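You operate a simulated robot arm through the tools that you are given. There is no shell and no other tool.

Carry out the task below with a simulated robot arm. There is one attempt and no reset: what you move stays moved.

Task
Cover all the dough on the white board.
Fine: use the four covers beside it, flat in the grooves; move no dough.

Only the result counts: the job must be done as asked and must still hold three seconds after the hand-in. Knocking over, shifting, dropping, spilling or breaking anything else fails it. A push-on lid holds only when it is set on centred and level and pressed home; a screw cap is set on level and turned clockwise until tight.

Robot
A 6-joint arm with a two-finger gripper, fixed in place. Base frame: the origin is at the foot of the arm, x ahead of it, y to its left, z up; the work surface is at about z = 0.83. Readings come in m, rad, newtons and seconds.
It reaches about 1.298 m from its shoulder. Its first joint turns from -2.601 to 2.601 rad. Payload 1.57 kg.
The TCP is the grasp point between the finger pads, 0.021 m short of the fingertips. In the tool frame z runs along the fingers and y along their closing line. The gripper opens to 0.07 m. The gripper's body begins 0.05 m behind the TCP.
Orientation is that of the tool frame in the base frame, as a unit quaternion [x, y, z, w]. With the fingers straight down and closing along the base's y, the tool's x points along the base's -x, its y along +y and its z along -z.

Tools
- The arm moves only by the tool servo_tool. Its argument "motion" is a list of rows, each a list of 3 entries, a list of its own where there are three numbers: the finger opening in m, from 0 to 0.07, then the shift along the base's x, y, z in units of 300 mm (1.0 is 300 mm), then the turn, a rotation vector about the base's x, y, z in units of 45 degrees (1.0 is 45 degrees). In form: [[gripper, [tx, ty, tz], [rx, ry, rz]], ...]. A call has 1 to 20 rows; each row is the pose to reach, as a shift and turn from the pose commanded when the call began. A call with a number of a shift or a turn outside -1 to 1 is refused whole. A row lasts 0.2 s, in which the tool goes at most 0.05 m and 0.15 rad; a call with a longer step from one row to the next is refused whole, and so is a gripper value outside its range. A pose out of reach is approached as far as the arm can. The call stops where the force on the tool passes 40 N (or 10 N more than at its start, if that is more) or the arm is blocked; 0.2 s more then pass. The fingers move at their own pace and stop on an object; they squeeze with about 30 N. The grip force told is the motor's: it shows also when the fingers shut on nothing. Time passes only in rows, and 0.2 s behind the last, so rows that repeat a pose let the fingers close. It gives the time, the measured TCP pose, the force on the tool (base axes), the opening and the grip force at its end, in the units of the frame above (readings bear some noise), with the torque about the TCP (base axes, N m) and any sound that the robot's microphone picked up, and new pictures: "pictures" is both (left out), scene, wrist or none.
- Cameras (640 x 400 px; columns grow to the right, rows downward): "scene" is fixed at [0.0497, -0.65, 1.4199]; the picture's right is [0.02, -1.00, 0.00], its down [-0.76, -0.01, -0.65] and it looks along [0.65, 0.01, -0.76] (base axes); focal length 310 px, centre (320, 200). "wrist" rides on the gripper at [0.079, 0.004, -0.081] in the tool frame; the picture's right is [-0.05, 1.00, 0.00], its down [-0.67, -0.04, -0.75] and it looks along [-0.74, -0.04, 0.67] (tool axes); focal length 256 px, centre (320, 200). There is no depth. A picture from a camera that has moved, and an enlarged one, comes with that camera's place and axes in the base frame and with its lens.
- raise_lower(by): slides the trunk up (or, below 0, down) by that many m; the arm rides with it, the base frame stays. It gives what a move gives, with no picture.
- zoom(camera, box): a new picture of the part [left, top, right, bottom] of that camera's present view, enlarged. No time passes.
- finish_job(): hands the job in; it is judged then, once.

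Nothing tells you positions but the pictures and the camera data. Unless the task says otherwise, let go and move clear before handing in.

The tools are called after "Emit:" by a JSON object that holds its "name" and its "arguments". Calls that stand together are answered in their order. servo_tool: Moves the arm, as the interface text tells. Its arguments: {"type":"object","properties":{"motion":{"type":"array"},"pictures":{"type":"string","enum":["both","scene","wrist","none"]}},"required":["motion"]} The other tools are called the same way: raise_lower (by) slides the trunk up or down; zoom (camera, box) takes an enlarged picture of a part of a camera's view; finish_job () hands the job in.

At the start:

```text
time: 0.0
eef_pos: [0.5826, -0.4174, 1.0741]
tool_rot: [0.0, 1.0, -0.001, 0.0]
contact_force: [-0.9, 0.1, 0.5]
torque: [-0.03, 0.01, -0.04]
opening: 0.0699
gripper_force: 0.0
trunk travel left (down, up): [-0.755, 0.215]
```

scene: 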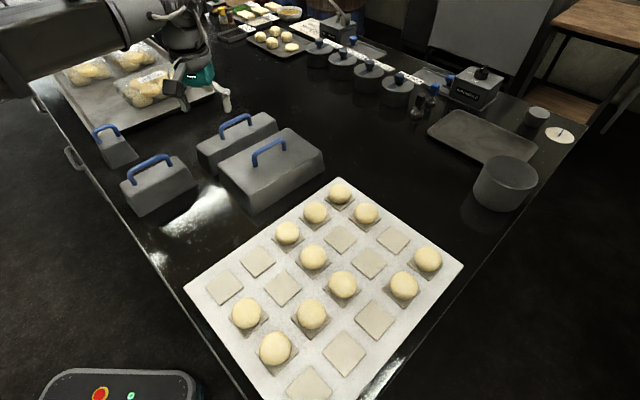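
wrist: 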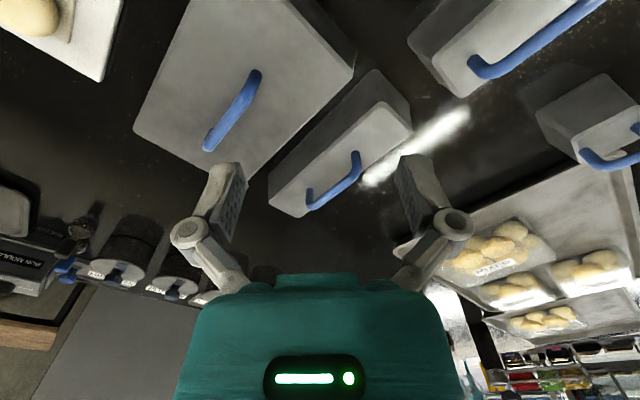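

I see a white board with a grid of dough balls and empty pockets, and four grey covers with blue handles to its left. I'll zoom in to work out the layout.

Emit:
{"name": "zoom", "arguments": {"camera": "scene", "box": [180, 170, 470, 400]}}

Emit:
{"name": "zoom", "arguments": {"camera": "scene", "box": [80, 90, 340, 230]}}

Emit:
{"name": "zoom", "arguments": {"camera": "wrist", "box": [0, 0, 640, 240]}}

```text
1.74 times, centred on (325, 285) of scene
camera zoom: at [0.0497, -0.65, 1.4199], right [0.02, -1.0, 0.0], down [-0.76, -0.01, -0.65], along [0.65, 0.01, -0.76], focal length 539 px, centre (311, 52)
```

zoom: 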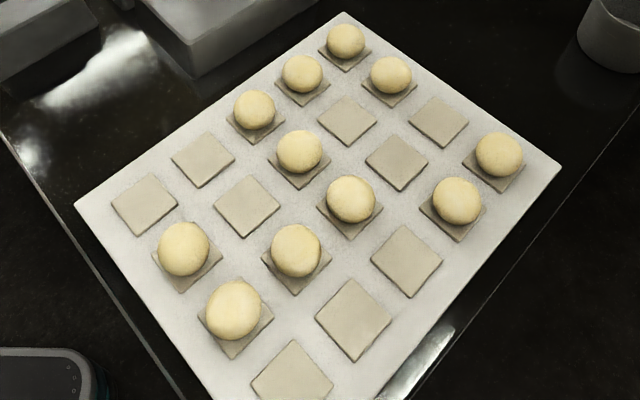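

```text
2.46 times, centred on (210, 160) of scene
camera zoom: at [0.0497, -0.65, 1.4199], right [0.02, -1.0, 0.0], down [-0.76, -0.01, -0.65], along [0.65, 0.01, -0.76], focal length 762 px, centre (591, 298)
```

zoom: 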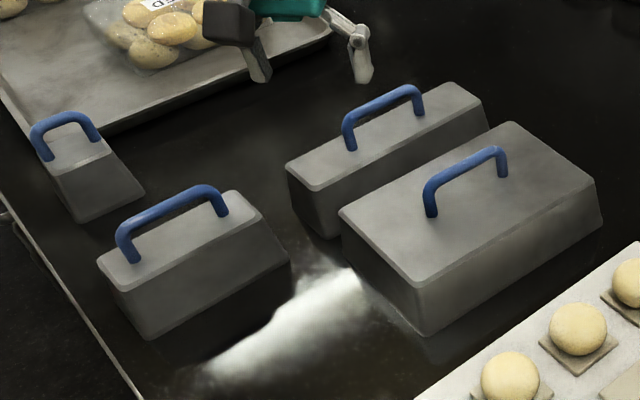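

```text
1.00 times, centred on (320, 120) of wrist (not enlarged: the box is as wide or as high as the picture)
camera zoom: at [0.5042, -0.411, 1.1545], right [0.05, 1.0, 0.0], down [0.67, -0.04, 0.75], along [0.74, -0.04, -0.67], focal length 256 px, centre (320, 280)
```

zoom: 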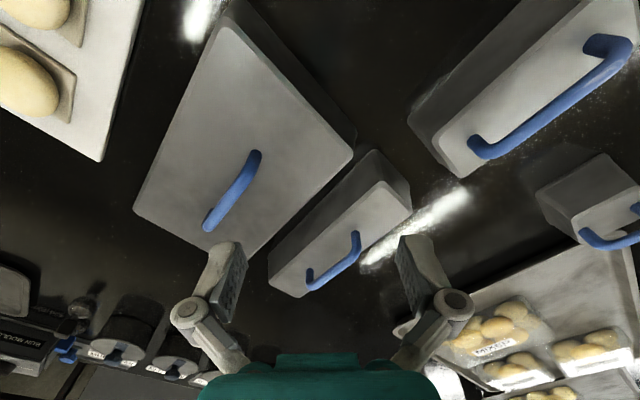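

The board is a 4×5 grid turned about 45°, with 11 doughs. The covers look like 1×1, 1×2, 1×3 and 2×3. I'll tilt the wrist so its camera looks straight down on the covers and I can measure them.

Emit:
{"name": "servo_tool", "arguments": {"motion": [[0.07, [-0.05, 0.065, 0.09], [0, 0.167, 0]], [0.07, [-0.1, 0.13, 0.18], [0, 0.333, 0]], [0.07, [-0.15, 0.195, 0.27], [0, 0.5, 0]], [0.07, [-0.2, 0.26, 0.36], [0, 0.667, 0]], [0.07, [-0.25, 0.325, 0.45], [0, 0.833, 0]], [0.07, [-0.3, 0.39, 0.54], [0, 1.0, 0]], [0.07, [-0.3, 0.39, 0.54], [0, 1.0, 0]]]}}

```text
time: 1.6
eef_pos: [0.4517, -0.3668, 1.1106]
tool_rot: [-0.021, 0.949, -0.05, -0.311]
contact_force: [-0.6, 1.3, 0.5]
torque: [0.0, 0.0, 0.02]
opening: 0.07
gripper_force: 0.0
out of reach, approached as far as the arm can: row 1, 2, 3, 4, 5, 6, 7
trunk travel left (down, up): [-0.755, 0.215]
camera wrist: at [0.4348, -0.3532, 1.222], right [-0.03, 0.99, -0.11], down [0.98, 0.05, 0.21], along [0.21, -0.11, -0.97], focal length 256 px, centre (320, 200)
```

scene: 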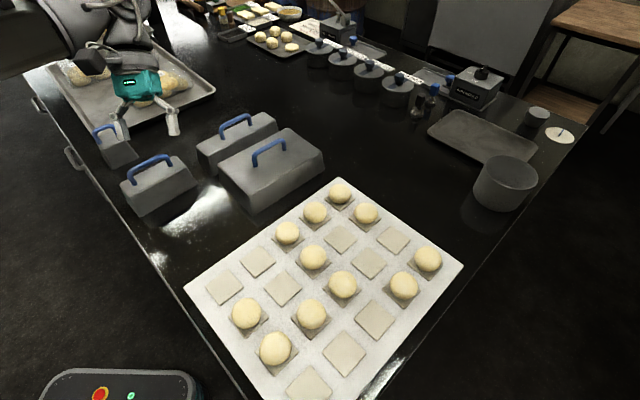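
wrist: 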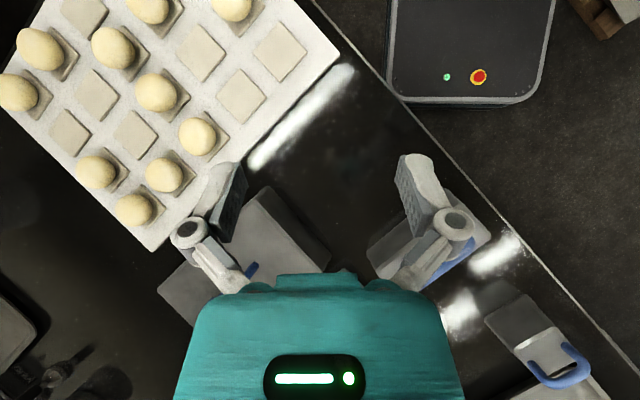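

The arm stopped short of that pose, but this view is useful. I'll raise the trunk to get more height and a wider look.

Emit:
{"name": "raise_lower", "arguments": {"by": 0.2}}

Emit:
{"name": "servo_tool", "arguments": {"motion": [[0.07, [0, 0, 0], [0, 0, 0]]]}}

```text
time: 3.8
eef_pos: [0.4513, -0.3663, 1.3094]
tool_rot: [-0.021, 0.949, -0.051, -0.311]
contact_force: [-0.2, -0.2, -0.5]
torque: [0.01, 0.03, -0.02]
opening: 0.0699
gripper_force: 0.0
trunk travel left (down, up): [-0.955, 0.015]
```

```text
time: 4.2
eef_pos: [0.4515, -0.3664, 1.3107]
tool_rot: [-0.021, 0.949, -0.051, -0.311]
contact_force: [-0.3, -0.1, 0.0]
torque: [-0.01, 0.0, 0.03]
opening: 0.0702
gripper_force: 0.0
trunk travel left (down, up): [-0.955, 0.015]
camera wrist: at [0.435, -0.353, 1.4219], right [-0.03, 0.99, -0.11], down [0.98, 0.05, 0.21], along [0.21, -0.11, -0.97], focal length 256 px, centre (320, 200)
```

scene: 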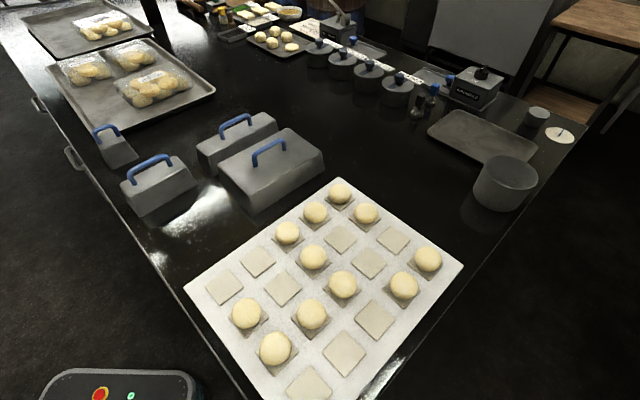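
wrist: 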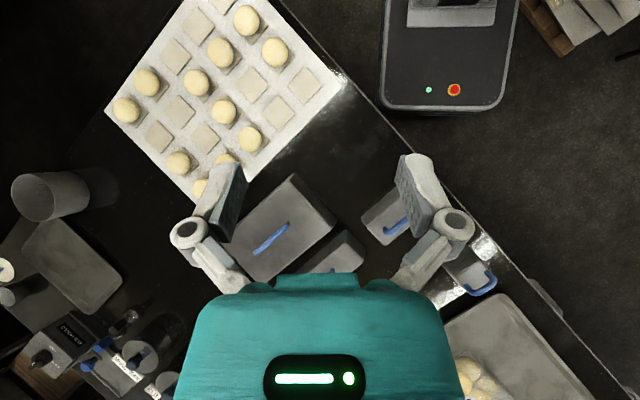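

Good bird's-eye view. I'll pull back in x so the covers and the board both sit in the unobstructed top of the wrist picture.

Emit:
{"name": "servo_tool", "arguments": {"motion": [[0.07, [-0.12, -0.05, 0], [0, 0, 0]], [0.07, [-0.24, -0.1, 0], [0, 0, 0]], [0.07, [-0.36, -0.15, 0], [0, 0, 0]], [0.07, [-0.48, -0.2, 0], [0, 0, 0]], [0.07, [-0.6, -0.25, 0], [0, 0, 0]], [0.07, [-0.6, -0.25, 0], [0, 0, 0]]], "pictures": "wrist"}}

```text
time: 5.6
eef_pos: [0.271, -0.4415, 1.3107]
tool_rot: [-0.021, 0.949, -0.051, -0.31]
contact_force: [-0.3, 0.5, -0.1]
torque: [0.0, 0.03, 0.02]
opening: 0.0701
gripper_force: 0.1
trunk travel left (down, up): [-0.955, 0.015]
camera wrist: at [0.2546, -0.4285, 1.4217], right [-0.03, 0.99, -0.11], down [0.98, 0.05, 0.21], along [0.21, -0.11, -0.97], focal length 256 px, centre (320, 200)
```

wrist: 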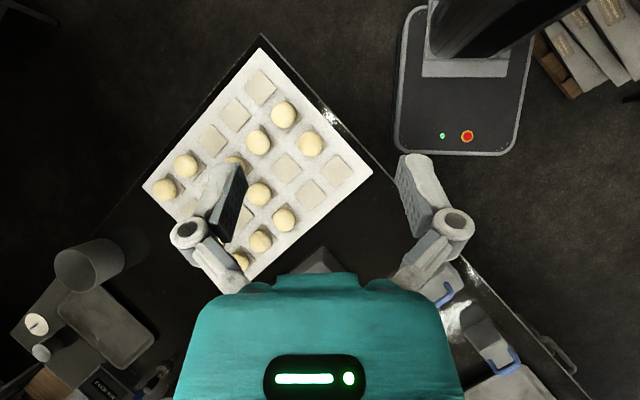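

I moved the wrong way, because the picture's up is −x. I'll remove the tilt and stand back so the board falls in the upper part of the wrist view.

Emit:
{"name": "servo_tool", "arguments": {"motion": [[0.07, [-0.095, -0.088, 0], [0.022, -0.134, -0.009]], [0.07, [-0.19, -0.177, 0], [0.044, -0.268, -0.018]], [0.07, [-0.285, -0.265, 0], [0.066, -0.403, -0.027]], [0.07, [-0.38, -0.353, 0], [0.088, -0.537, -0.036]], [0.07, [-0.475, -0.442, 0], [0.11, -0.671, -0.045]], [0.07, [-0.57, -0.53, 0], [0.132, -0.805, -0.054]], [0.07, [-0.57, -0.53, 0], [0.132, -0.805, -0.054]]], "pictures": "wrist"}}

```text
time: 7.2
eef_pos: [0.1017, -0.6001, 1.274]
tool_rot: [-0.001, 1.0, 0.0, 0.001]
contact_force: [-0.5, 0.2, -0.1]
torque: [0.0, 0.02, 0.02]
opening: 0.0699
gripper_force: 0.1
out of reach, approached as far as the arm can: row 1, 2, 3, 4, 5, 6, 7
trunk travel left (down, up): [-0.955, 0.015]
camera wrist: at [0.0221, -0.5951, 1.3546], right [0.05, 1.0, 0.0], down [0.66, -0.04, 0.75], along [0.75, -0.04, -0.67], focal length 256 px, centre (320, 200)
```

wrist: 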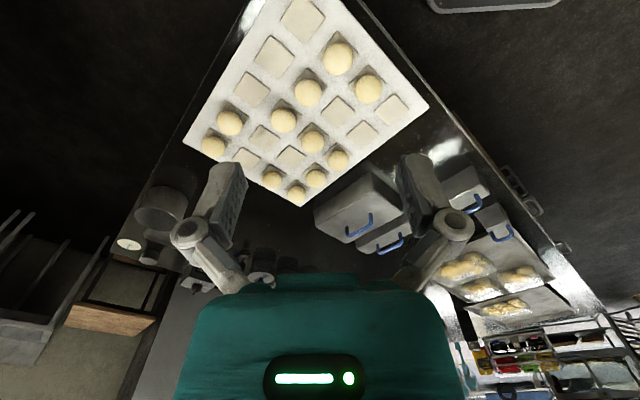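

Emit:
{"name": "zoom", "arguments": {"camera": "wrist", "box": [170, 0, 440, 210]}}

Emit:
{"name": "zoom", "arguments": {"camera": "scene", "box": [180, 170, 330, 290]}}

Emit:
{"name": "zoom", "arguments": {"camera": "scene", "box": [320, 170, 470, 290]}}

Emit:
{"name": "zoom", "arguments": {"camera": "scene", "box": [200, 280, 350, 400]}}

Emit:
{"name": "zoom", "arguments": {"camera": "scene", "box": [185, 95, 335, 215]}}

Emit:
{"name": "zoom", "arguments": {"camera": "scene", "box": [80, 110, 230, 230]}}

```text
1.90 times, centred on (305, 105) of wrist
camera zoom: at [0.0221, -0.5951, 1.3546], right [0.05, 1.0, 0.0], down [0.66, -0.04, 0.75], along [0.75, -0.04, -0.67], focal length 488 px, centre (349, 381)
```

zoom: 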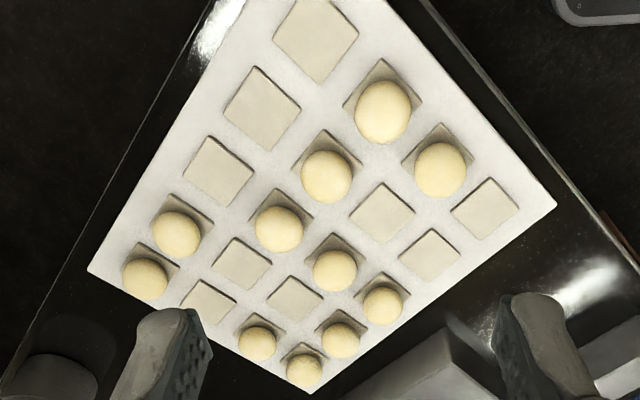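

```text
3.33 times, centred on (255, 230) of scene
camera zoom: at [0.0497, -0.65, 1.4199], right [0.02, -1.0, 0.0], down [-0.76, -0.01, -0.65], along [0.65, 0.01, -0.76], focal length 1032 px, centre (537, 100)
```

zoom: 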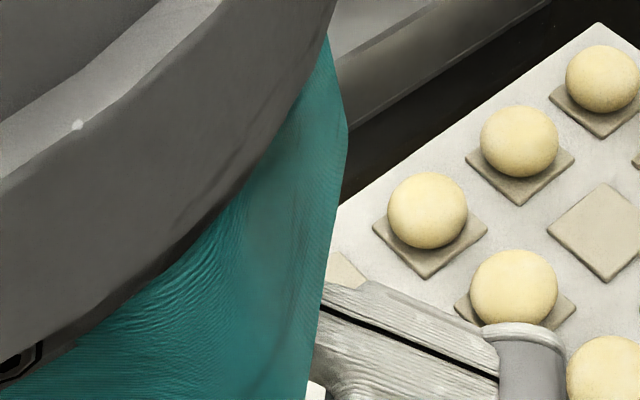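

```text
3.33 times, centred on (395, 230) of scene
camera zoom: at [0.0497, -0.65, 1.4199], right [0.02, -1.0, 0.0], down [-0.76, -0.01, -0.65], along [0.65, 0.01, -0.76], focal length 1032 px, centre (70, 100)
```

zoom: 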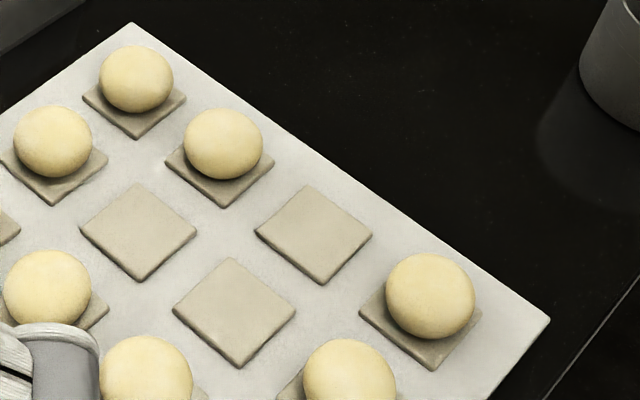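

```text
3.33 times, centred on (275, 340) of scene
camera zoom: at [0.0497, -0.65, 1.4199], right [0.02, -1.0, 0.0], down [-0.76, -0.01, -0.65], along [0.65, 0.01, -0.76], focal length 1032 px, centre (470, -267)
```

zoom: 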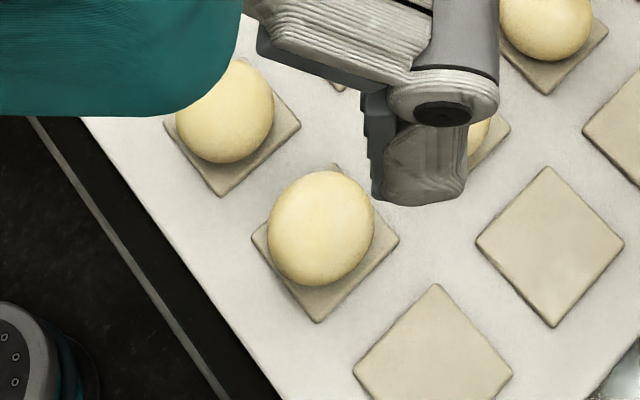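

```text
3.33 times, centred on (260, 155) of scene
camera zoom: at [0.0497, -0.65, 1.4199], right [0.02, -1.0, 0.0], down [-0.76, -0.01, -0.65], along [0.65, 0.01, -0.76], focal length 1032 px, centre (520, 350)
```

zoom: 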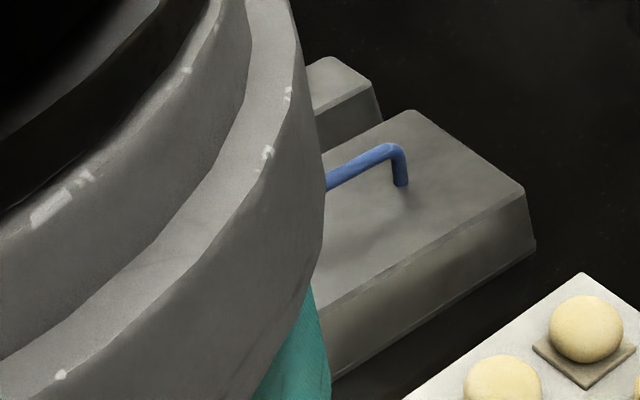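

```text
3.33 times, centred on (155, 170) of scene
camera zoom: at [0.0497, -0.65, 1.4199], right [0.02, -1.0, 0.0], down [-0.76, -0.01, -0.65], along [0.65, 0.01, -0.76], focal length 1032 px, centre (870, 300)
```

zoom: 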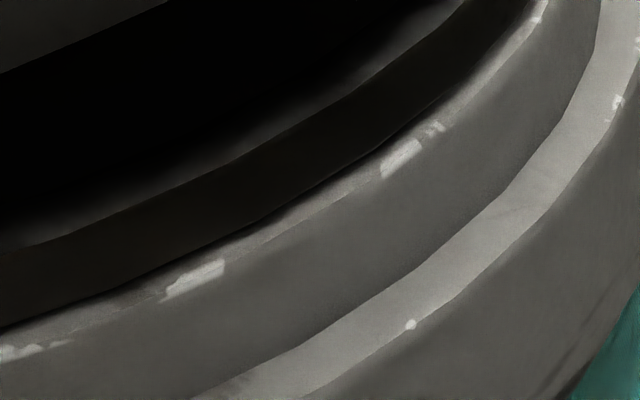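

The beige squares are raised pads on a lattice of about 0.0806 m pitch, aligned at 45°, and the white channels between them are the grooves. Next I'll view the covers from a similar vantage point.

Emit:
{"name": "servo_tool", "arguments": {"motion": [[0.07, [0.1, 0.1, 0], [0, 0, 0]], [0.07, [0.2, 0.2, 0], [0, 0, 0]], [0.07, [0.3, 0.3, 0], [0, 0, 0]], [0.07, [0.4, 0.4, 0], [0, 0, 0]], [0.07, [0.5, 0.5, 0], [0, 0, 0]], [0.07, [0.6, 0.6, 0], [0, 0, 0]], [0.07, [0.7, 0.7, 0], [0, 0, 0]], [0.07, [0.8, 0.8, 0], [0, 0, 0]], [0.07, [0.8, 0.8, 0], [0, 0, 0]]], "pictures": "wrist"}}

Emit:
{"name": "zoom", "arguments": {"camera": "wrist", "box": [180, 0, 500, 200]}}

```text
time: 9.2
eef_pos: [0.3571, -0.3786, 1.2736]
tool_rot: [0.0, 1.0, 0.002, 0.0]
contact_force: [-0.1, -0.7, -0.2]
torque: [0.01, -0.02, 0.01]
opening: 0.0697
gripper_force: 0.1
out of reach, approached as far as the arm can: row 6, 7, 8, 9
trunk travel left (down, up): [-0.955, 0.015]
camera wrist: at [0.2765, -0.3743, 1.3547], right [0.05, 1.0, 0.0], down [0.67, -0.04, 0.74], along [0.74, -0.04, -0.67], focal length 256 px, centre (320, 200)
```

wrist: 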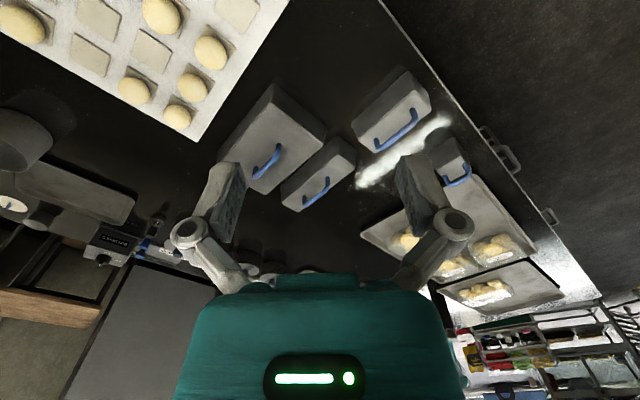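

```text
2.00 times, centred on (340, 100) of wrist
camera zoom: at [0.2765, -0.3743, 1.3547], right [0.05, 1.0, 0.0], down [0.67, -0.04, 0.74], along [0.74, -0.04, -0.67], focal length 512 px, centre (280, 400)
```

zoom: 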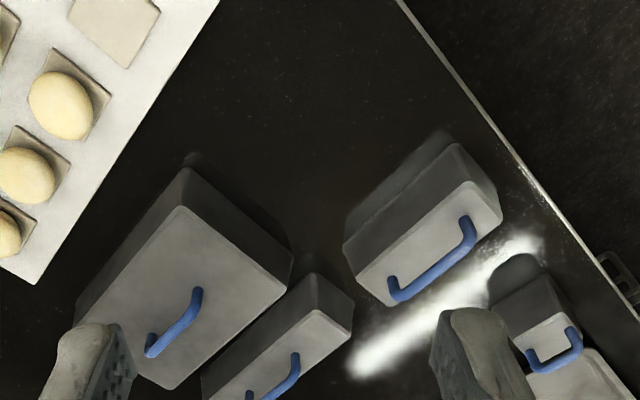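

Emit:
{"name": "zoom", "arguments": {"camera": "wrist", "box": [215, 75, 335, 200]}}

Emit:
{"name": "zoom", "arguments": {"camera": "wrist", "box": [280, 130, 360, 215]}}

Emit:
{"name": "zoom", "arguments": {"camera": "wrist", "box": [340, 60, 440, 160]}}

Emit:
{"name": "zoom", "arguments": {"camera": "wrist", "box": [410, 110, 500, 210]}}

Emit:
{"name": "zoom", "arguments": {"camera": "scene", "box": [185, 100, 335, 220]}}

Emit:
{"name": "zoom", "arguments": {"camera": "scene", "box": [80, 110, 210, 220]}}

```text
3.20 times, centred on (275, 138) of wrist
camera zoom: at [0.2765, -0.3743, 1.3547], right [0.05, 1.0, 0.0], down [0.67, -0.04, 0.74], along [0.74, -0.04, -0.67], focal length 819 px, centre (464, 400)
```

zoom: 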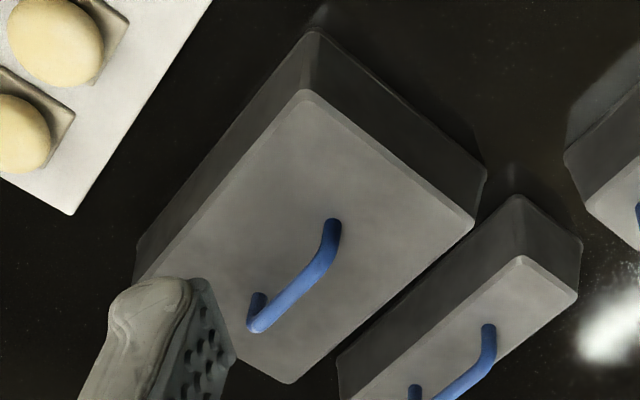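

```text
4.71 times, centred on (320, 172) of wrist
camera zoom: at [0.2765, -0.3743, 1.3547], right [0.05, 1.0, 0.0], down [0.67, -0.04, 0.74], along [0.74, -0.04, -0.67], focal length 1205 px, centre (320, 329)
```

zoom: 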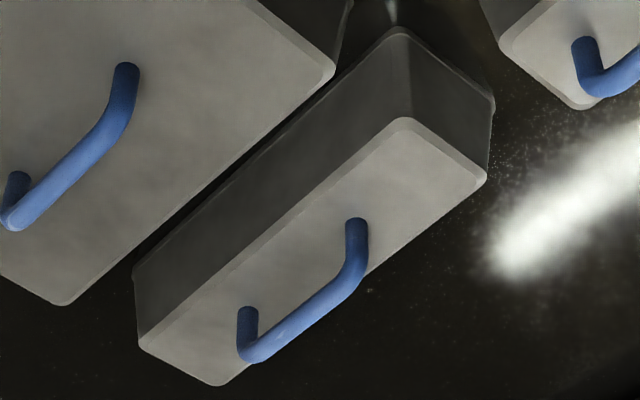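

```text
4.00 times, centred on (390, 110) of wrist
camera zoom: at [0.2765, -0.3743, 1.3547], right [0.05, 1.0, 0.0], down [0.67, -0.04, 0.74], along [0.74, -0.04, -0.67], focal length 1024 px, centre (40, 560)
```

zoom: 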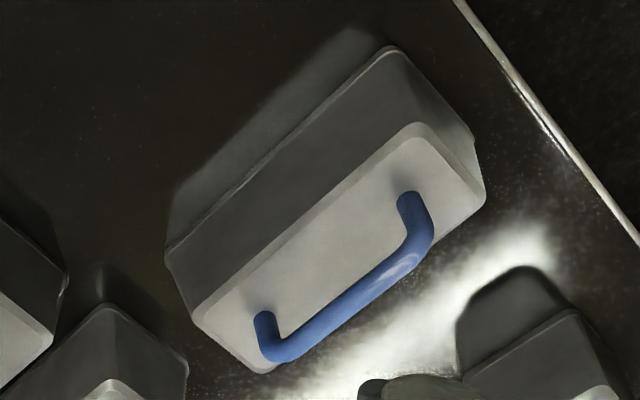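

```text
4.00 times, centred on (455, 160) of wrist
camera zoom: at [0.2765, -0.3743, 1.3547], right [0.05, 1.0, 0.0], down [0.67, -0.04, 0.74], along [0.74, -0.04, -0.67], focal length 1024 px, centre (-220, 360)
```

zoom: 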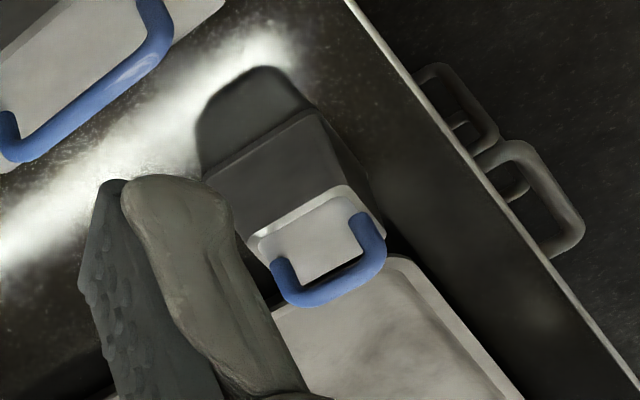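

```text
3.33 times, centred on (260, 160) of scene
camera zoom: at [0.0497, -0.65, 1.4199], right [0.02, -1.0, 0.0], down [-0.76, -0.01, -0.65], along [0.65, 0.01, -0.76], focal length 1032 px, centre (520, 333)
```

zoom: 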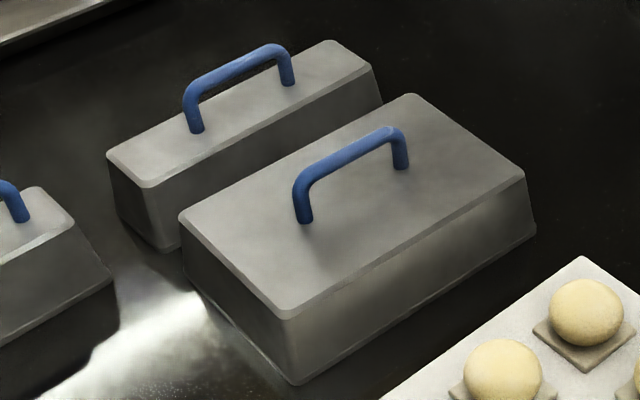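

```text
3.64 times, centred on (145, 165) of scene
camera zoom: at [0.0497, -0.65, 1.4199], right [0.02, -1.0, 0.0], down [-0.76, -0.01, -0.65], along [0.65, 0.01, -0.76], focal length 1126 px, centre (956, 327)
```

zoom: 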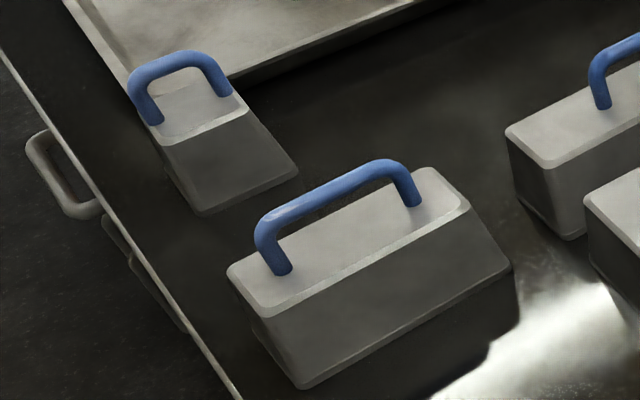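

The covers are 1×1 (A), 1×2 (B), 1×3 (C) and 2×3 (big), with their handles running along their length. I'll lower the trunk again, turn the tool about −42.5° and hover over B near (0.565, −0.244).

Emit:
{"name": "raise_lower", "arguments": {"by": -0.2}}

Emit:
{"name": "servo_tool", "arguments": {"motion": [[0.07, [0.115, 0.075, 0], [0, 0, -0.15]], [0.07, [0.23, 0.15, 0], [0, 0, -0.31]], [0.07, [0.345, 0.225, 0], [0, 0, -0.47]], [0.07, [0.46, 0.3, 0], [0, 0, -0.63]], [0.07, [0.575, 0.375, 0], [0, 0, -0.79]], [0.07, [0.69, 0.45, 0], [0, 0, -0.944]], [0.07, [0.69, 0.45, 0], [0, 0, -0.944]]]}}

```text
time: 11.3
eef_pos: [0.3562, -0.3803, 1.073]
tool_rot: [-0.001, 1.0, 0.001, 0.0]
contact_force: [0.0, -0.3, 0.1]
torque: [-0.01, 0.02, -0.01]
opening: 0.0702
gripper_force: 0.0
trunk travel left (down, up): [-0.755, 0.215]
```

```text
time: 12.9
eef_pos: [0.5635, -0.2452, 1.0748]
tool_rot: [0.364, 0.931, 0.0, 0.0]
contact_force: [1.1, -0.2, 0.3]
torque: [0.0, 0.01, 0.02]
opening: 0.0703
gripper_force: 0.0
trunk travel left (down, up): [-0.755, 0.215]
camera wrist: at [0.5072, -0.1879, 1.1546], right [0.71, 0.7, 0.0], down [0.47, -0.48, 0.74], along [0.52, -0.53, -0.67], focal length 256 px, centre (320, 200)
```

scene: 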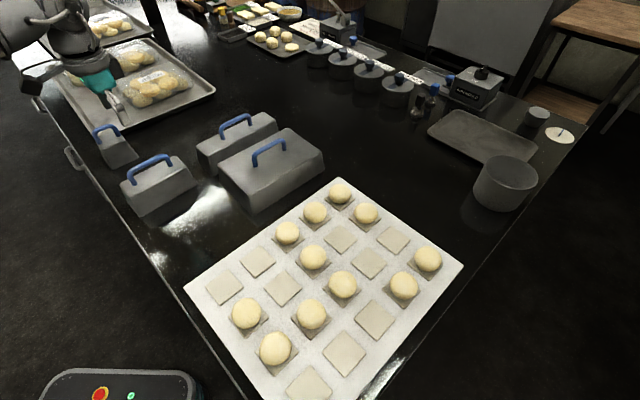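
wrist: 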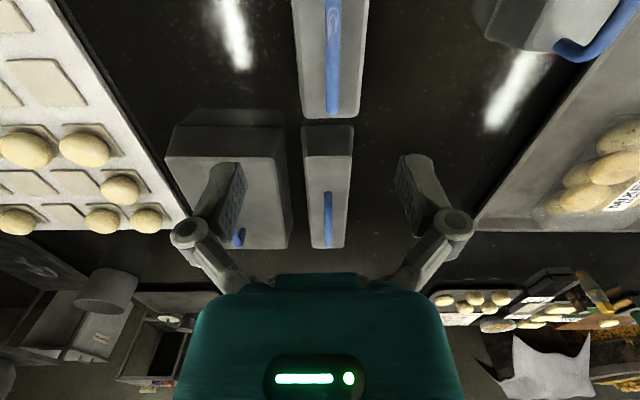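

Emit:
{"name": "servo_tool", "arguments": {"motion": [[0.07, [0.01, 0.01, -0.12], [0, 0, 0]], [0.07, [0.02, 0.02, -0.22], [0, 0, 0]], [0.07, [0.02, 0.02, -0.22], [0, 0, 0]]], "pictures": "wrist"}}

Emit:
{"name": "zoom", "arguments": {"camera": "wrist", "box": [200, 0, 440, 180]}}

Emit:
{"name": "zoom", "arguments": {"camera": "scene", "box": [90, 80, 220, 220]}}

```text
time: 13.7
eef_pos: [0.5697, -0.2398, 1.0738]
tool_rot: [0.362, 0.932, 0.001, 0.001]
contact_force: [-0.2, 0.5, 0.3]
torque: [-0.01, -0.01, -0.02]
opening: 0.0699
gripper_force: 0.1
out of reach, approached as far as the arm can: row 1, 2, 3
trunk travel left (down, up): [-0.755, 0.215]
camera wrist: at [0.5133, -0.1826, 1.1547], right [0.71, 0.7, 0.0], down [0.47, -0.48, 0.74], along [0.52, -0.53, -0.67], focal length 256 px, centre (320, 200)
```

wrist: 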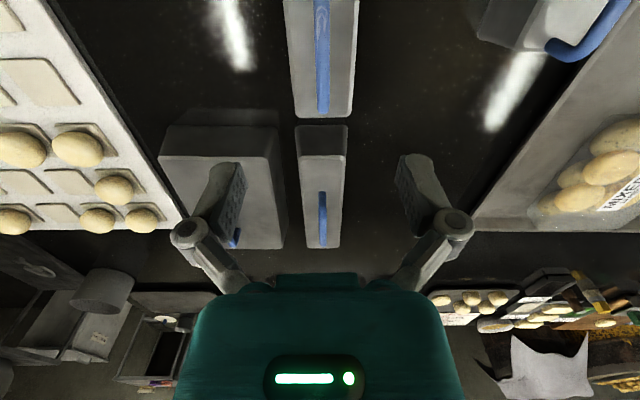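

```text
2.22 times, centred on (320, 90) of wrist
camera zoom: at [0.5133, -0.1826, 1.1547], right [0.71, 0.7, 0.0], down [0.47, -0.48, 0.74], along [0.52, -0.53, -0.67], focal length 569 px, centre (320, 444)
```

zoom: 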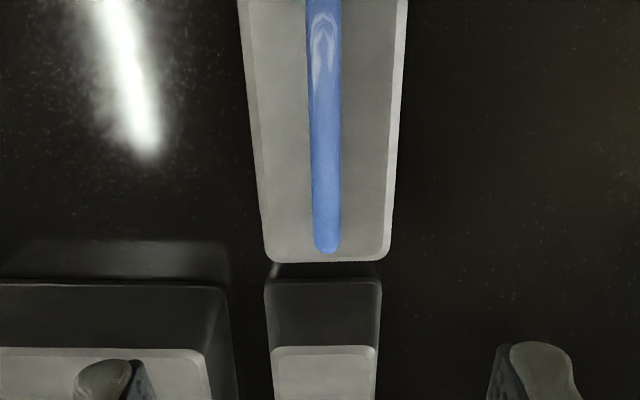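

```text
2.86 times, centred on (155, 150) of scene
camera zoom: at [0.0497, -0.65, 1.4199], right [0.02, -1.0, 0.0], down [-0.76, -0.01, -0.65], along [0.65, 0.01, -0.76], focal length 885 px, centre (791, 343)
```

zoom: 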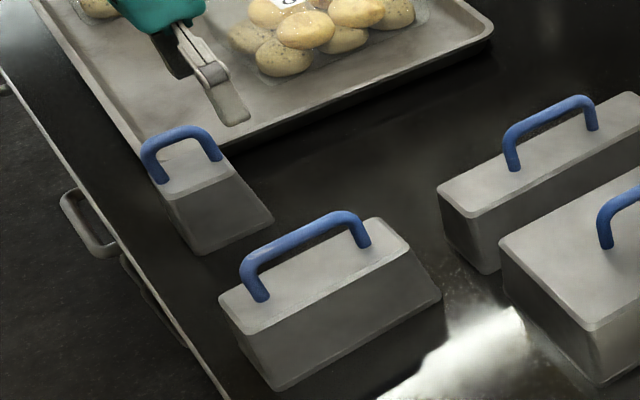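

The arm couldn't go lower in z from here, so I'll use the trunk for height: down 0.07 m, then look again.

Emit:
{"name": "raise_lower", "arguments": {"by": -0.07}}

Emit:
{"name": "servo_tool", "arguments": {"motion": [[0.07, [0, 0, 0.05], [0, 0, 0]], [0.07, [0, 0, 0.05], [0, 0, 0]]], "pictures": "none"}}

Emit:
{"name": "servo_tool", "arguments": {"motion": [[0.07, [0, 0, -0.05], [0, 0, 0]], [0.07, [0, 0, -0.05], [0, 0, 0]]], "pictures": "wrist"}}

Emit:
{"name": "zoom", "arguments": {"camera": "wrist", "box": [200, 0, 440, 180]}}

```text
time: 14.8
eef_pos: [0.5692, -0.2405, 1.004]
tool_rot: [0.362, 0.932, 0.001, 0.0]
contact_force: [0.3, 0.2, 0.0]
torque: [-0.03, 0.04, -0.03]
opening: 0.0702
gripper_force: 0.0
trunk travel left (down, up): [-0.685, 0.285]
```

```text
time: 15.4
eef_pos: [0.5692, -0.2408, 1.0033]
tool_rot: [0.362, 0.932, 0.001, 0.0]
contact_force: [0.0, -0.2, -0.6]
torque: [0.01, -0.01, -0.01]
opening: 0.0696
gripper_force: 0.1
out of reach, approached as far as the arm can: row 1, 2
trunk travel left (down, up): [-0.685, 0.285]
```

```text
time: 16.0
eef_pos: [0.57, -0.24, 1.0033]
tool_rot: [0.362, 0.932, 0.001, -0.001]
contact_force: [-0.4, 0.1, -0.4]
torque: [-0.04, 0.02, 0.02]
opening: 0.0701
gripper_force: 0.0
out of reach, approached as far as the arm can: row 1, 2
trunk travel left (down, up): [-0.685, 0.285]
camera wrist: at [0.5134, -0.1826, 1.0846], right [0.71, 0.7, 0.0], down [0.47, -0.48, 0.74], along [0.52, -0.53, -0.67], focal length 256 px, centre (320, 200)
```

wrist: 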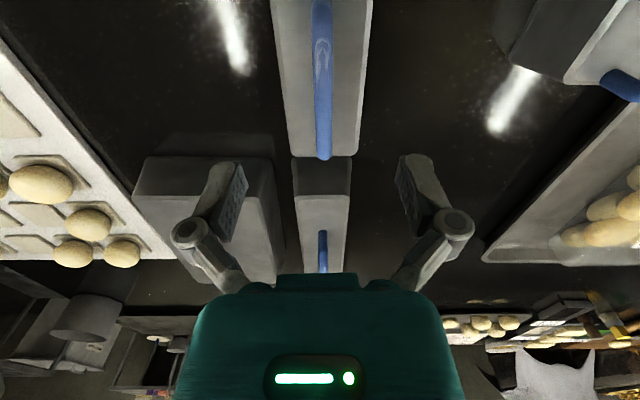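

```text
2.22 times, centred on (320, 90) of wrist
camera zoom: at [0.5134, -0.1826, 1.0846], right [0.71, 0.7, 0.0], down [0.47, -0.48, 0.74], along [0.52, -0.53, -0.67], focal length 569 px, centre (320, 444)
```

zoom: 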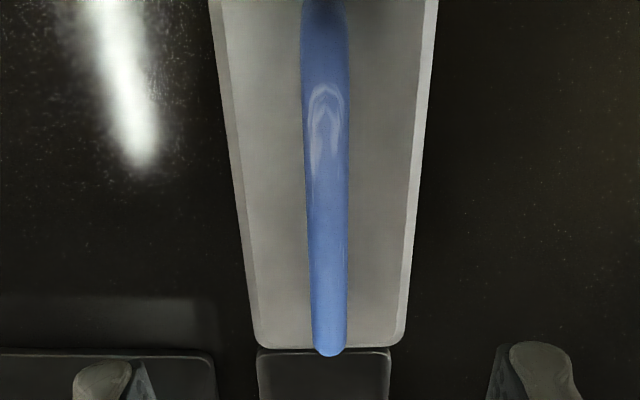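

So the arm works in a horizontal plane, and height comes only from the trunk. I'll back off about 6 cm along B's handle to see both of its ends, and trim the yaw.

Emit:
{"name": "servo_tool", "arguments": {"motion": [[0.07, [-0.07, 0.07, 0], [0, 0, -0.02]], [0.07, [-0.145, 0.14, 0], [0, 0, -0.038]], [0.07, [-0.145, 0.14, 0], [0, 0, -0.038]]], "pictures": "wrist"}}

Emit:
{"name": "zoom", "arguments": {"camera": "wrist", "box": [200, 0, 440, 200]}}

```text
time: 16.8
eef_pos: [0.5277, -0.1983, 1.0025]
tool_rot: [0.376, 0.927, 0.001, 0.0]
contact_force: [0.0, 0.0, -0.1]
torque: [0.0, -0.02, 0.03]
opening: 0.0697
gripper_force: 0.1
trunk travel left (down, up): [-0.685, 0.285]
camera wrist: at [0.4725, -0.1391, 1.0847], right [0.73, 0.68, 0.0], down [0.45, -0.49, 0.74], along [0.51, -0.55, -0.67], focal length 256 px, centre (320, 200)
```

wrist: 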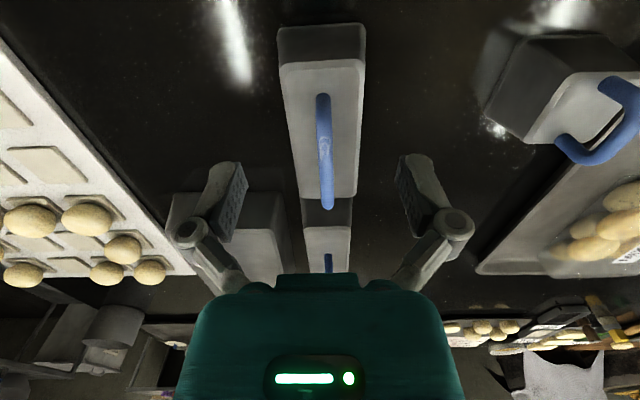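

```text
2.00 times, centred on (320, 100) of wrist
camera zoom: at [0.4725, -0.1391, 1.0847], right [0.73, 0.68, 0.0], down [0.45, -0.49, 0.74], along [0.51, -0.55, -0.67], focal length 512 px, centre (320, 400)
```

zoom: 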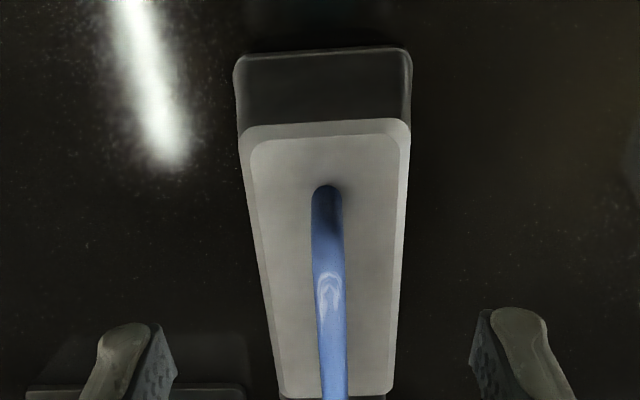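

B is resolved: its centre is about (0.573, −0.241), yaw about −44.5°, bar height about 0.925. I'll move over it and descend with open fingers astride the bar.

Emit:
{"name": "servo_tool", "arguments": {"motion": [[0.07, [0.076, -0.071, 0], [0, 0, -0.005]], [0.07, [0.1523, -0.1423, 0], [0, 0, -0.008]], [0.07, [0.1523, -0.1423, 0], [0, 0, -0.008]]], "pictures": "none"}}

Emit:
{"name": "raise_lower", "arguments": {"by": -0.05}}

Emit:
{"name": "servo_tool", "arguments": {"motion": [[0.07, [0, 0, 0], [0, 0, 0]]]}}

Emit:
{"name": "zoom", "arguments": {"camera": "wrist", "box": [200, 0, 440, 240]}}

Emit:
{"name": "zoom", "arguments": {"camera": "scene", "box": [90, 80, 220, 220]}}

```text
time: 17.6
eef_pos: [0.5712, -0.2419, 1.0042]
tool_rot: [0.378, 0.926, 0.0, 0.001]
contact_force: [0.5, 0.1, 0.5]
torque: [0.03, 0.02, 0.01]
opening: 0.0701
gripper_force: 0.1
trunk travel left (down, up): [-0.685, 0.285]
```

```text
time: 18.5
eef_pos: [0.5714, -0.2419, 0.9543]
tool_rot: [0.378, 0.926, 0.001, 0.0]
contact_force: [0.1, -0.5, -0.1]
torque: [-0.03, 0.01, -0.03]
opening: 0.0696
gripper_force: 0.1
trunk travel left (down, up): [-0.635, 0.335]
```

```text
time: 18.9
eef_pos: [0.5709, -0.2415, 0.9542]
tool_rot: [0.379, 0.925, 0.001, 0.0]
contact_force: [0.7, -0.6, 0.7]
torque: [-0.04, -0.02, 0.01]
opening: 0.07
gripper_force: 0.0
trunk travel left (down, up): [-0.635, 0.335]
camera wrist: at [0.5179, -0.1818, 1.0347], right [0.74, 0.67, 0.0], down [0.45, -0.49, 0.74], along [0.5, -0.55, -0.67], focal length 256 px, centre (320, 200)
```

scene: 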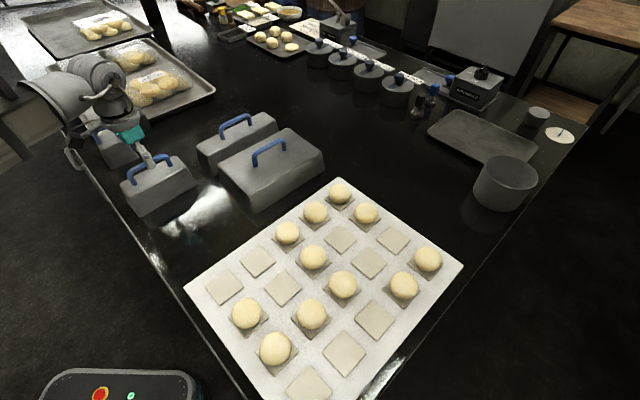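
wrist: 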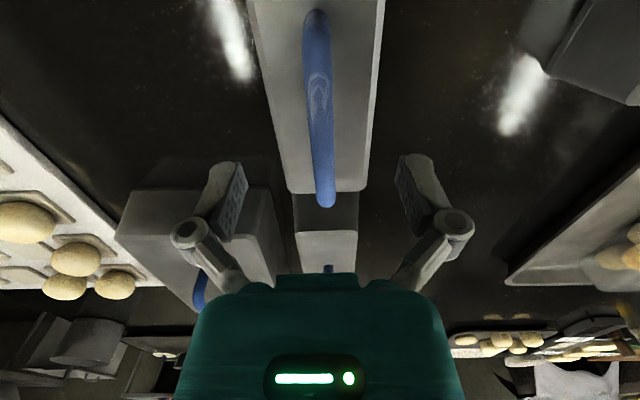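

```text
1.67 times, centred on (320, 120) of wrist
camera zoom: at [0.5179, -0.1818, 1.0347], right [0.74, 0.67, 0.0], down [0.45, -0.49, 0.74], along [0.5, -0.55, -0.67], focal length 427 px, centre (320, 333)
```

zoom: 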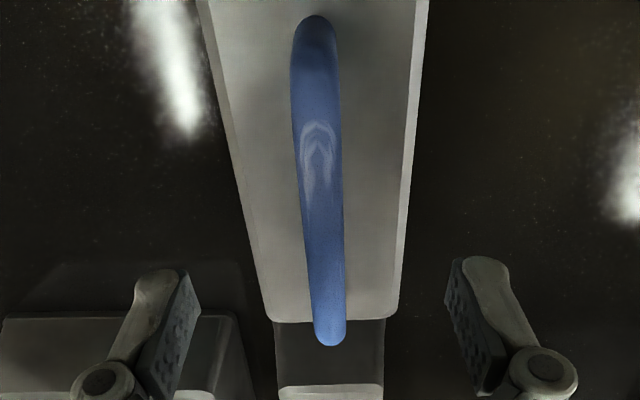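

```text
2.86 times, centred on (155, 150) of scene
camera zoom: at [0.0497, -0.65, 1.4199], right [0.02, -1.0, 0.0], down [-0.76, -0.01, -0.65], along [0.65, 0.01, -0.76], focal length 885 px, centre (791, 343)
```

zoom: 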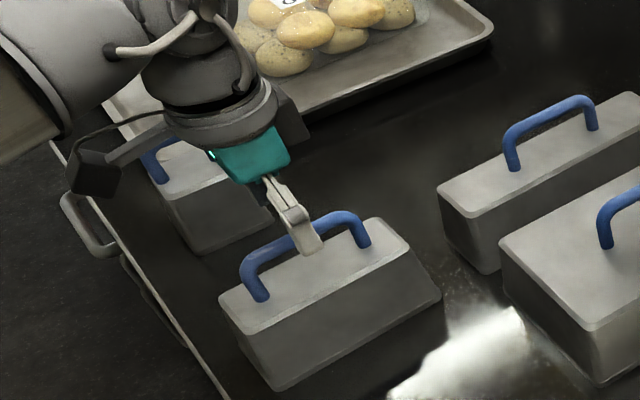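

Aligned, with the bar centred between the fingers. I'll lower to bar height and close.

Emit:
{"name": "raise_lower", "arguments": {"by": -0.03}}

Emit:
{"name": "servo_tool", "arguments": {"motion": [[0.05, [0, 0, 0], [0, 0, 0]], [0.03, [0, 0, 0], [0, 0, 0]], [0.0, [0, 0, 0], [0, 0, 0]], [0.0, [0, 0, 0], [0, 0, 0]], [0.0, [0, 0, 0], [0, 0, 0]], [0.0, [0, 0, 0], [0, 0, 0]]]}}

Emit:
{"name": "zoom", "arguments": {"camera": "scene", "box": [90, 80, 220, 220]}}

```text
time: 19.7
eef_pos: [0.5726, -0.2414, 0.9228]
tool_rot: [0.379, 0.925, 0.001, 0.0]
contact_force: [-0.2, 1.8, -0.7]
torque: [-0.03, 0.04, -0.03]
opening: 0.0699
gripper_force: 0.1
trunk travel left (down, up): [-0.605, 0.365]
```

```text
time: 21.1
eef_pos: [0.5717, -0.2417, 0.924]
tool_rot: [0.38, 0.925, 0.0, 0.001]
contact_force: [0.3, 0.2, -0.2]
torque: [-0.06, -0.04, 0.01]
opening: 0.0102
gripper_force: 29.7
trunk travel left (down, up): [-0.605, 0.365]
camera wrist: at [0.518, -0.1819, 1.0046], right [0.74, 0.67, 0.0], down [0.45, -0.49, 0.74], along [0.5, -0.55, -0.67], focal length 256 px, centre (320, 200)
```

scene: 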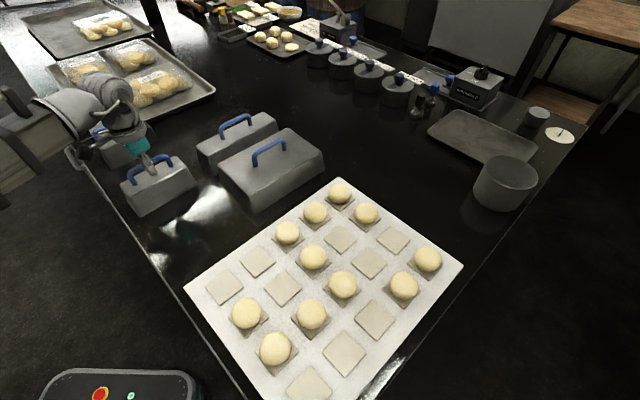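
wrist: 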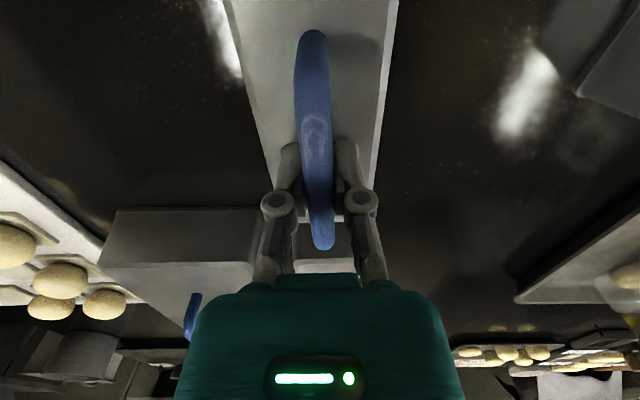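

```text
2.86 times, centred on (155, 150) of scene
camera zoom: at [0.0497, -0.65, 1.4199], right [0.02, -1.0, 0.0], down [-0.76, -0.01, -0.65], along [0.65, 0.01, -0.76], focal length 885 px, centre (791, 343)
```

zoom: 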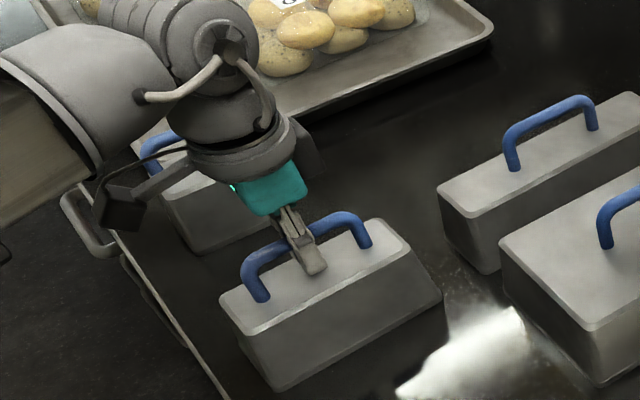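

The bar is gripped (10 mm opening, 30 N). I'll lift with the trunk.

Emit:
{"name": "raise_lower", "arguments": {"by": 0.02}}

Emit:
{"name": "raise_lower", "arguments": {"by": 0.12}}

Emit:
{"name": "servo_tool", "arguments": {"motion": [[0.0, [-0.03, -0.1, 0], [0, 0, 0]], [0.0, [-0.06, -0.2, 0], [0, 0, 0]], [0.0, [-0.09, -0.3, 0], [0, 0, 0]], [0.0, [-0.12, -0.4, 0], [0, 0, 0]], [0.0, [-0.15, -0.5, 0], [0, 0, 0]], [0.0, [-0.18, -0.6, 0], [0, 0, 0]], [0.0, [-0.21, -0.7, 0], [0, 0, 0]], [0.0, [-0.24, -0.8, 0], [0, 0, 0]], [0.0, [-0.27, -0.9, 0], [0, 0, 0]], [0.0, [-0.27, -0.9, 0], [0, 0, -0.0]]]}}

```text
time: 21.8
eef_pos: [0.5717, -0.2426, 0.9445]
tool_rot: [0.379, 0.925, 0.0, 0.0]
contact_force: [-0.3, 0.1, -2.0]
torque: [0.0, 0.01, 0.01]
opening: 0.01
gripper_force: 30.4
trunk travel left (down, up): [-0.625, 0.345]
```

```text
time: 23.3
eef_pos: [0.5723, -0.2418, 1.0635]
tool_rot: [0.378, 0.926, 0.001, 0.001]
contact_force: [0.3, -1.0, -2.0]
torque: [0.02, -0.02, 0.02]
opening: 0.0099
gripper_force: 29.6
trunk travel left (down, up): [-0.745, 0.225]
```

```text
time: 25.5
eef_pos: [0.4912, -0.5115, 1.0623]
tool_rot: [0.378, 0.926, 0.001, 0.002]
contact_force: [0.7, 0.4, -0.9]
torque: [-0.01, 0.01, 0.0]
opening: 0.0099
gripper_force: 30.2
trunk travel left (down, up): [-0.745, 0.225]
camera wrist: at [0.4375, -0.4522, 1.1445], right [0.74, 0.67, 0.0], down [0.45, -0.49, 0.74], along [0.5, -0.55, -0.67], focal length 256 px, centre (320, 200)
```

scene: 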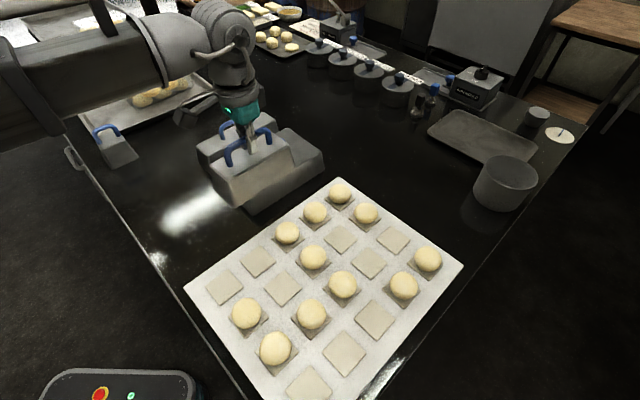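
wrist: 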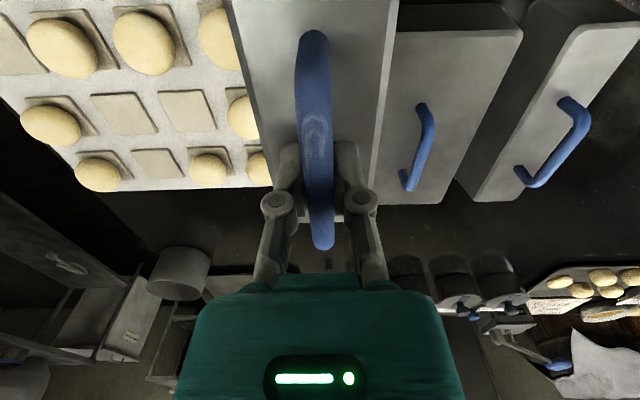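

The cover is lifted and stable. I'll zoom on the board here to refine the lattice.

Emit:
{"name": "zoom", "arguments": {"camera": "wrist", "box": [0, 0, 280, 200]}}

```text
2.00 times, centred on (140, 100) of wrist
camera zoom: at [0.4375, -0.4522, 1.1445], right [0.74, 0.67, 0.0], down [0.45, -0.49, 0.74], along [0.5, -0.55, -0.67], focal length 512 px, centre (680, 400)
```

zoom: 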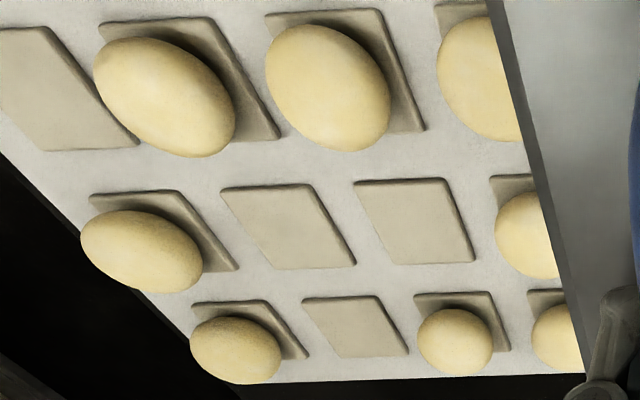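

Two views agree if the pad tops are at z≈0.842 with pitch about 0.082: P(0,0)≈(0.544, −0.689). B's slot, on doughs (0,3) and (1,3), is then near (0.340, −0.834). I'll move there at height.

Emit:
{"name": "servo_tool", "arguments": {"motion": [[0.0, [-0.056, -0.12, 0], [0, 0, 0]], [0.0, [-0.112, -0.24, 0], [0, 0, 0]], [0.0, [-0.168, -0.36, 0], [0, 0, 0]], [0.0, [-0.224, -0.48, 0], [0, 0, 0]], [0.0, [-0.28, -0.6, 0], [0, 0, 0]], [0.0, [-0.336, -0.72, 0], [0, 0, 0]], [0.0, [-0.392, -0.84, 0], [0, 0, 0]], [0.0, [-0.44, -0.95, 0], [0, 0, 0]], [0.0, [-0.44, -0.95, 0], [0, 0, 0]]]}}

```text
time: 27.5
eef_pos: [0.3592, -0.7971, 1.0638]
tool_rot: [0.378, 0.926, 0.001, 0.001]
contact_force: [-1.4, 0.1, -2.0]
torque: [-0.02, 0.01, 0.0]
opening: 0.0102
gripper_force: 29.6
trunk travel left (down, up): [-0.745, 0.225]
camera wrist: at [0.3052, -0.7371, 1.1445], right [0.74, 0.67, 0.0], down [0.45, -0.49, 0.74], along [0.5, -0.55, -0.67], focal length 256 px, centre (320, 200)
```

scene: 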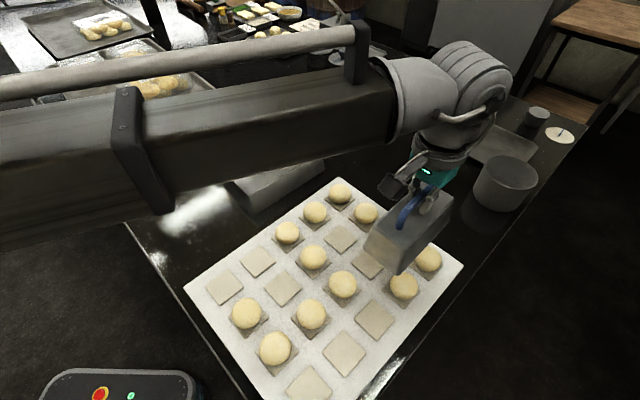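
wrist: 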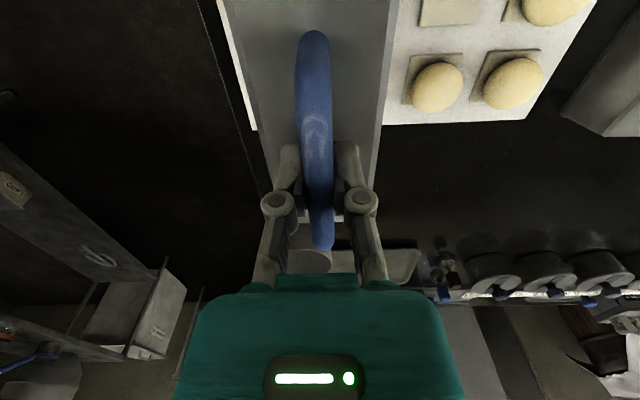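

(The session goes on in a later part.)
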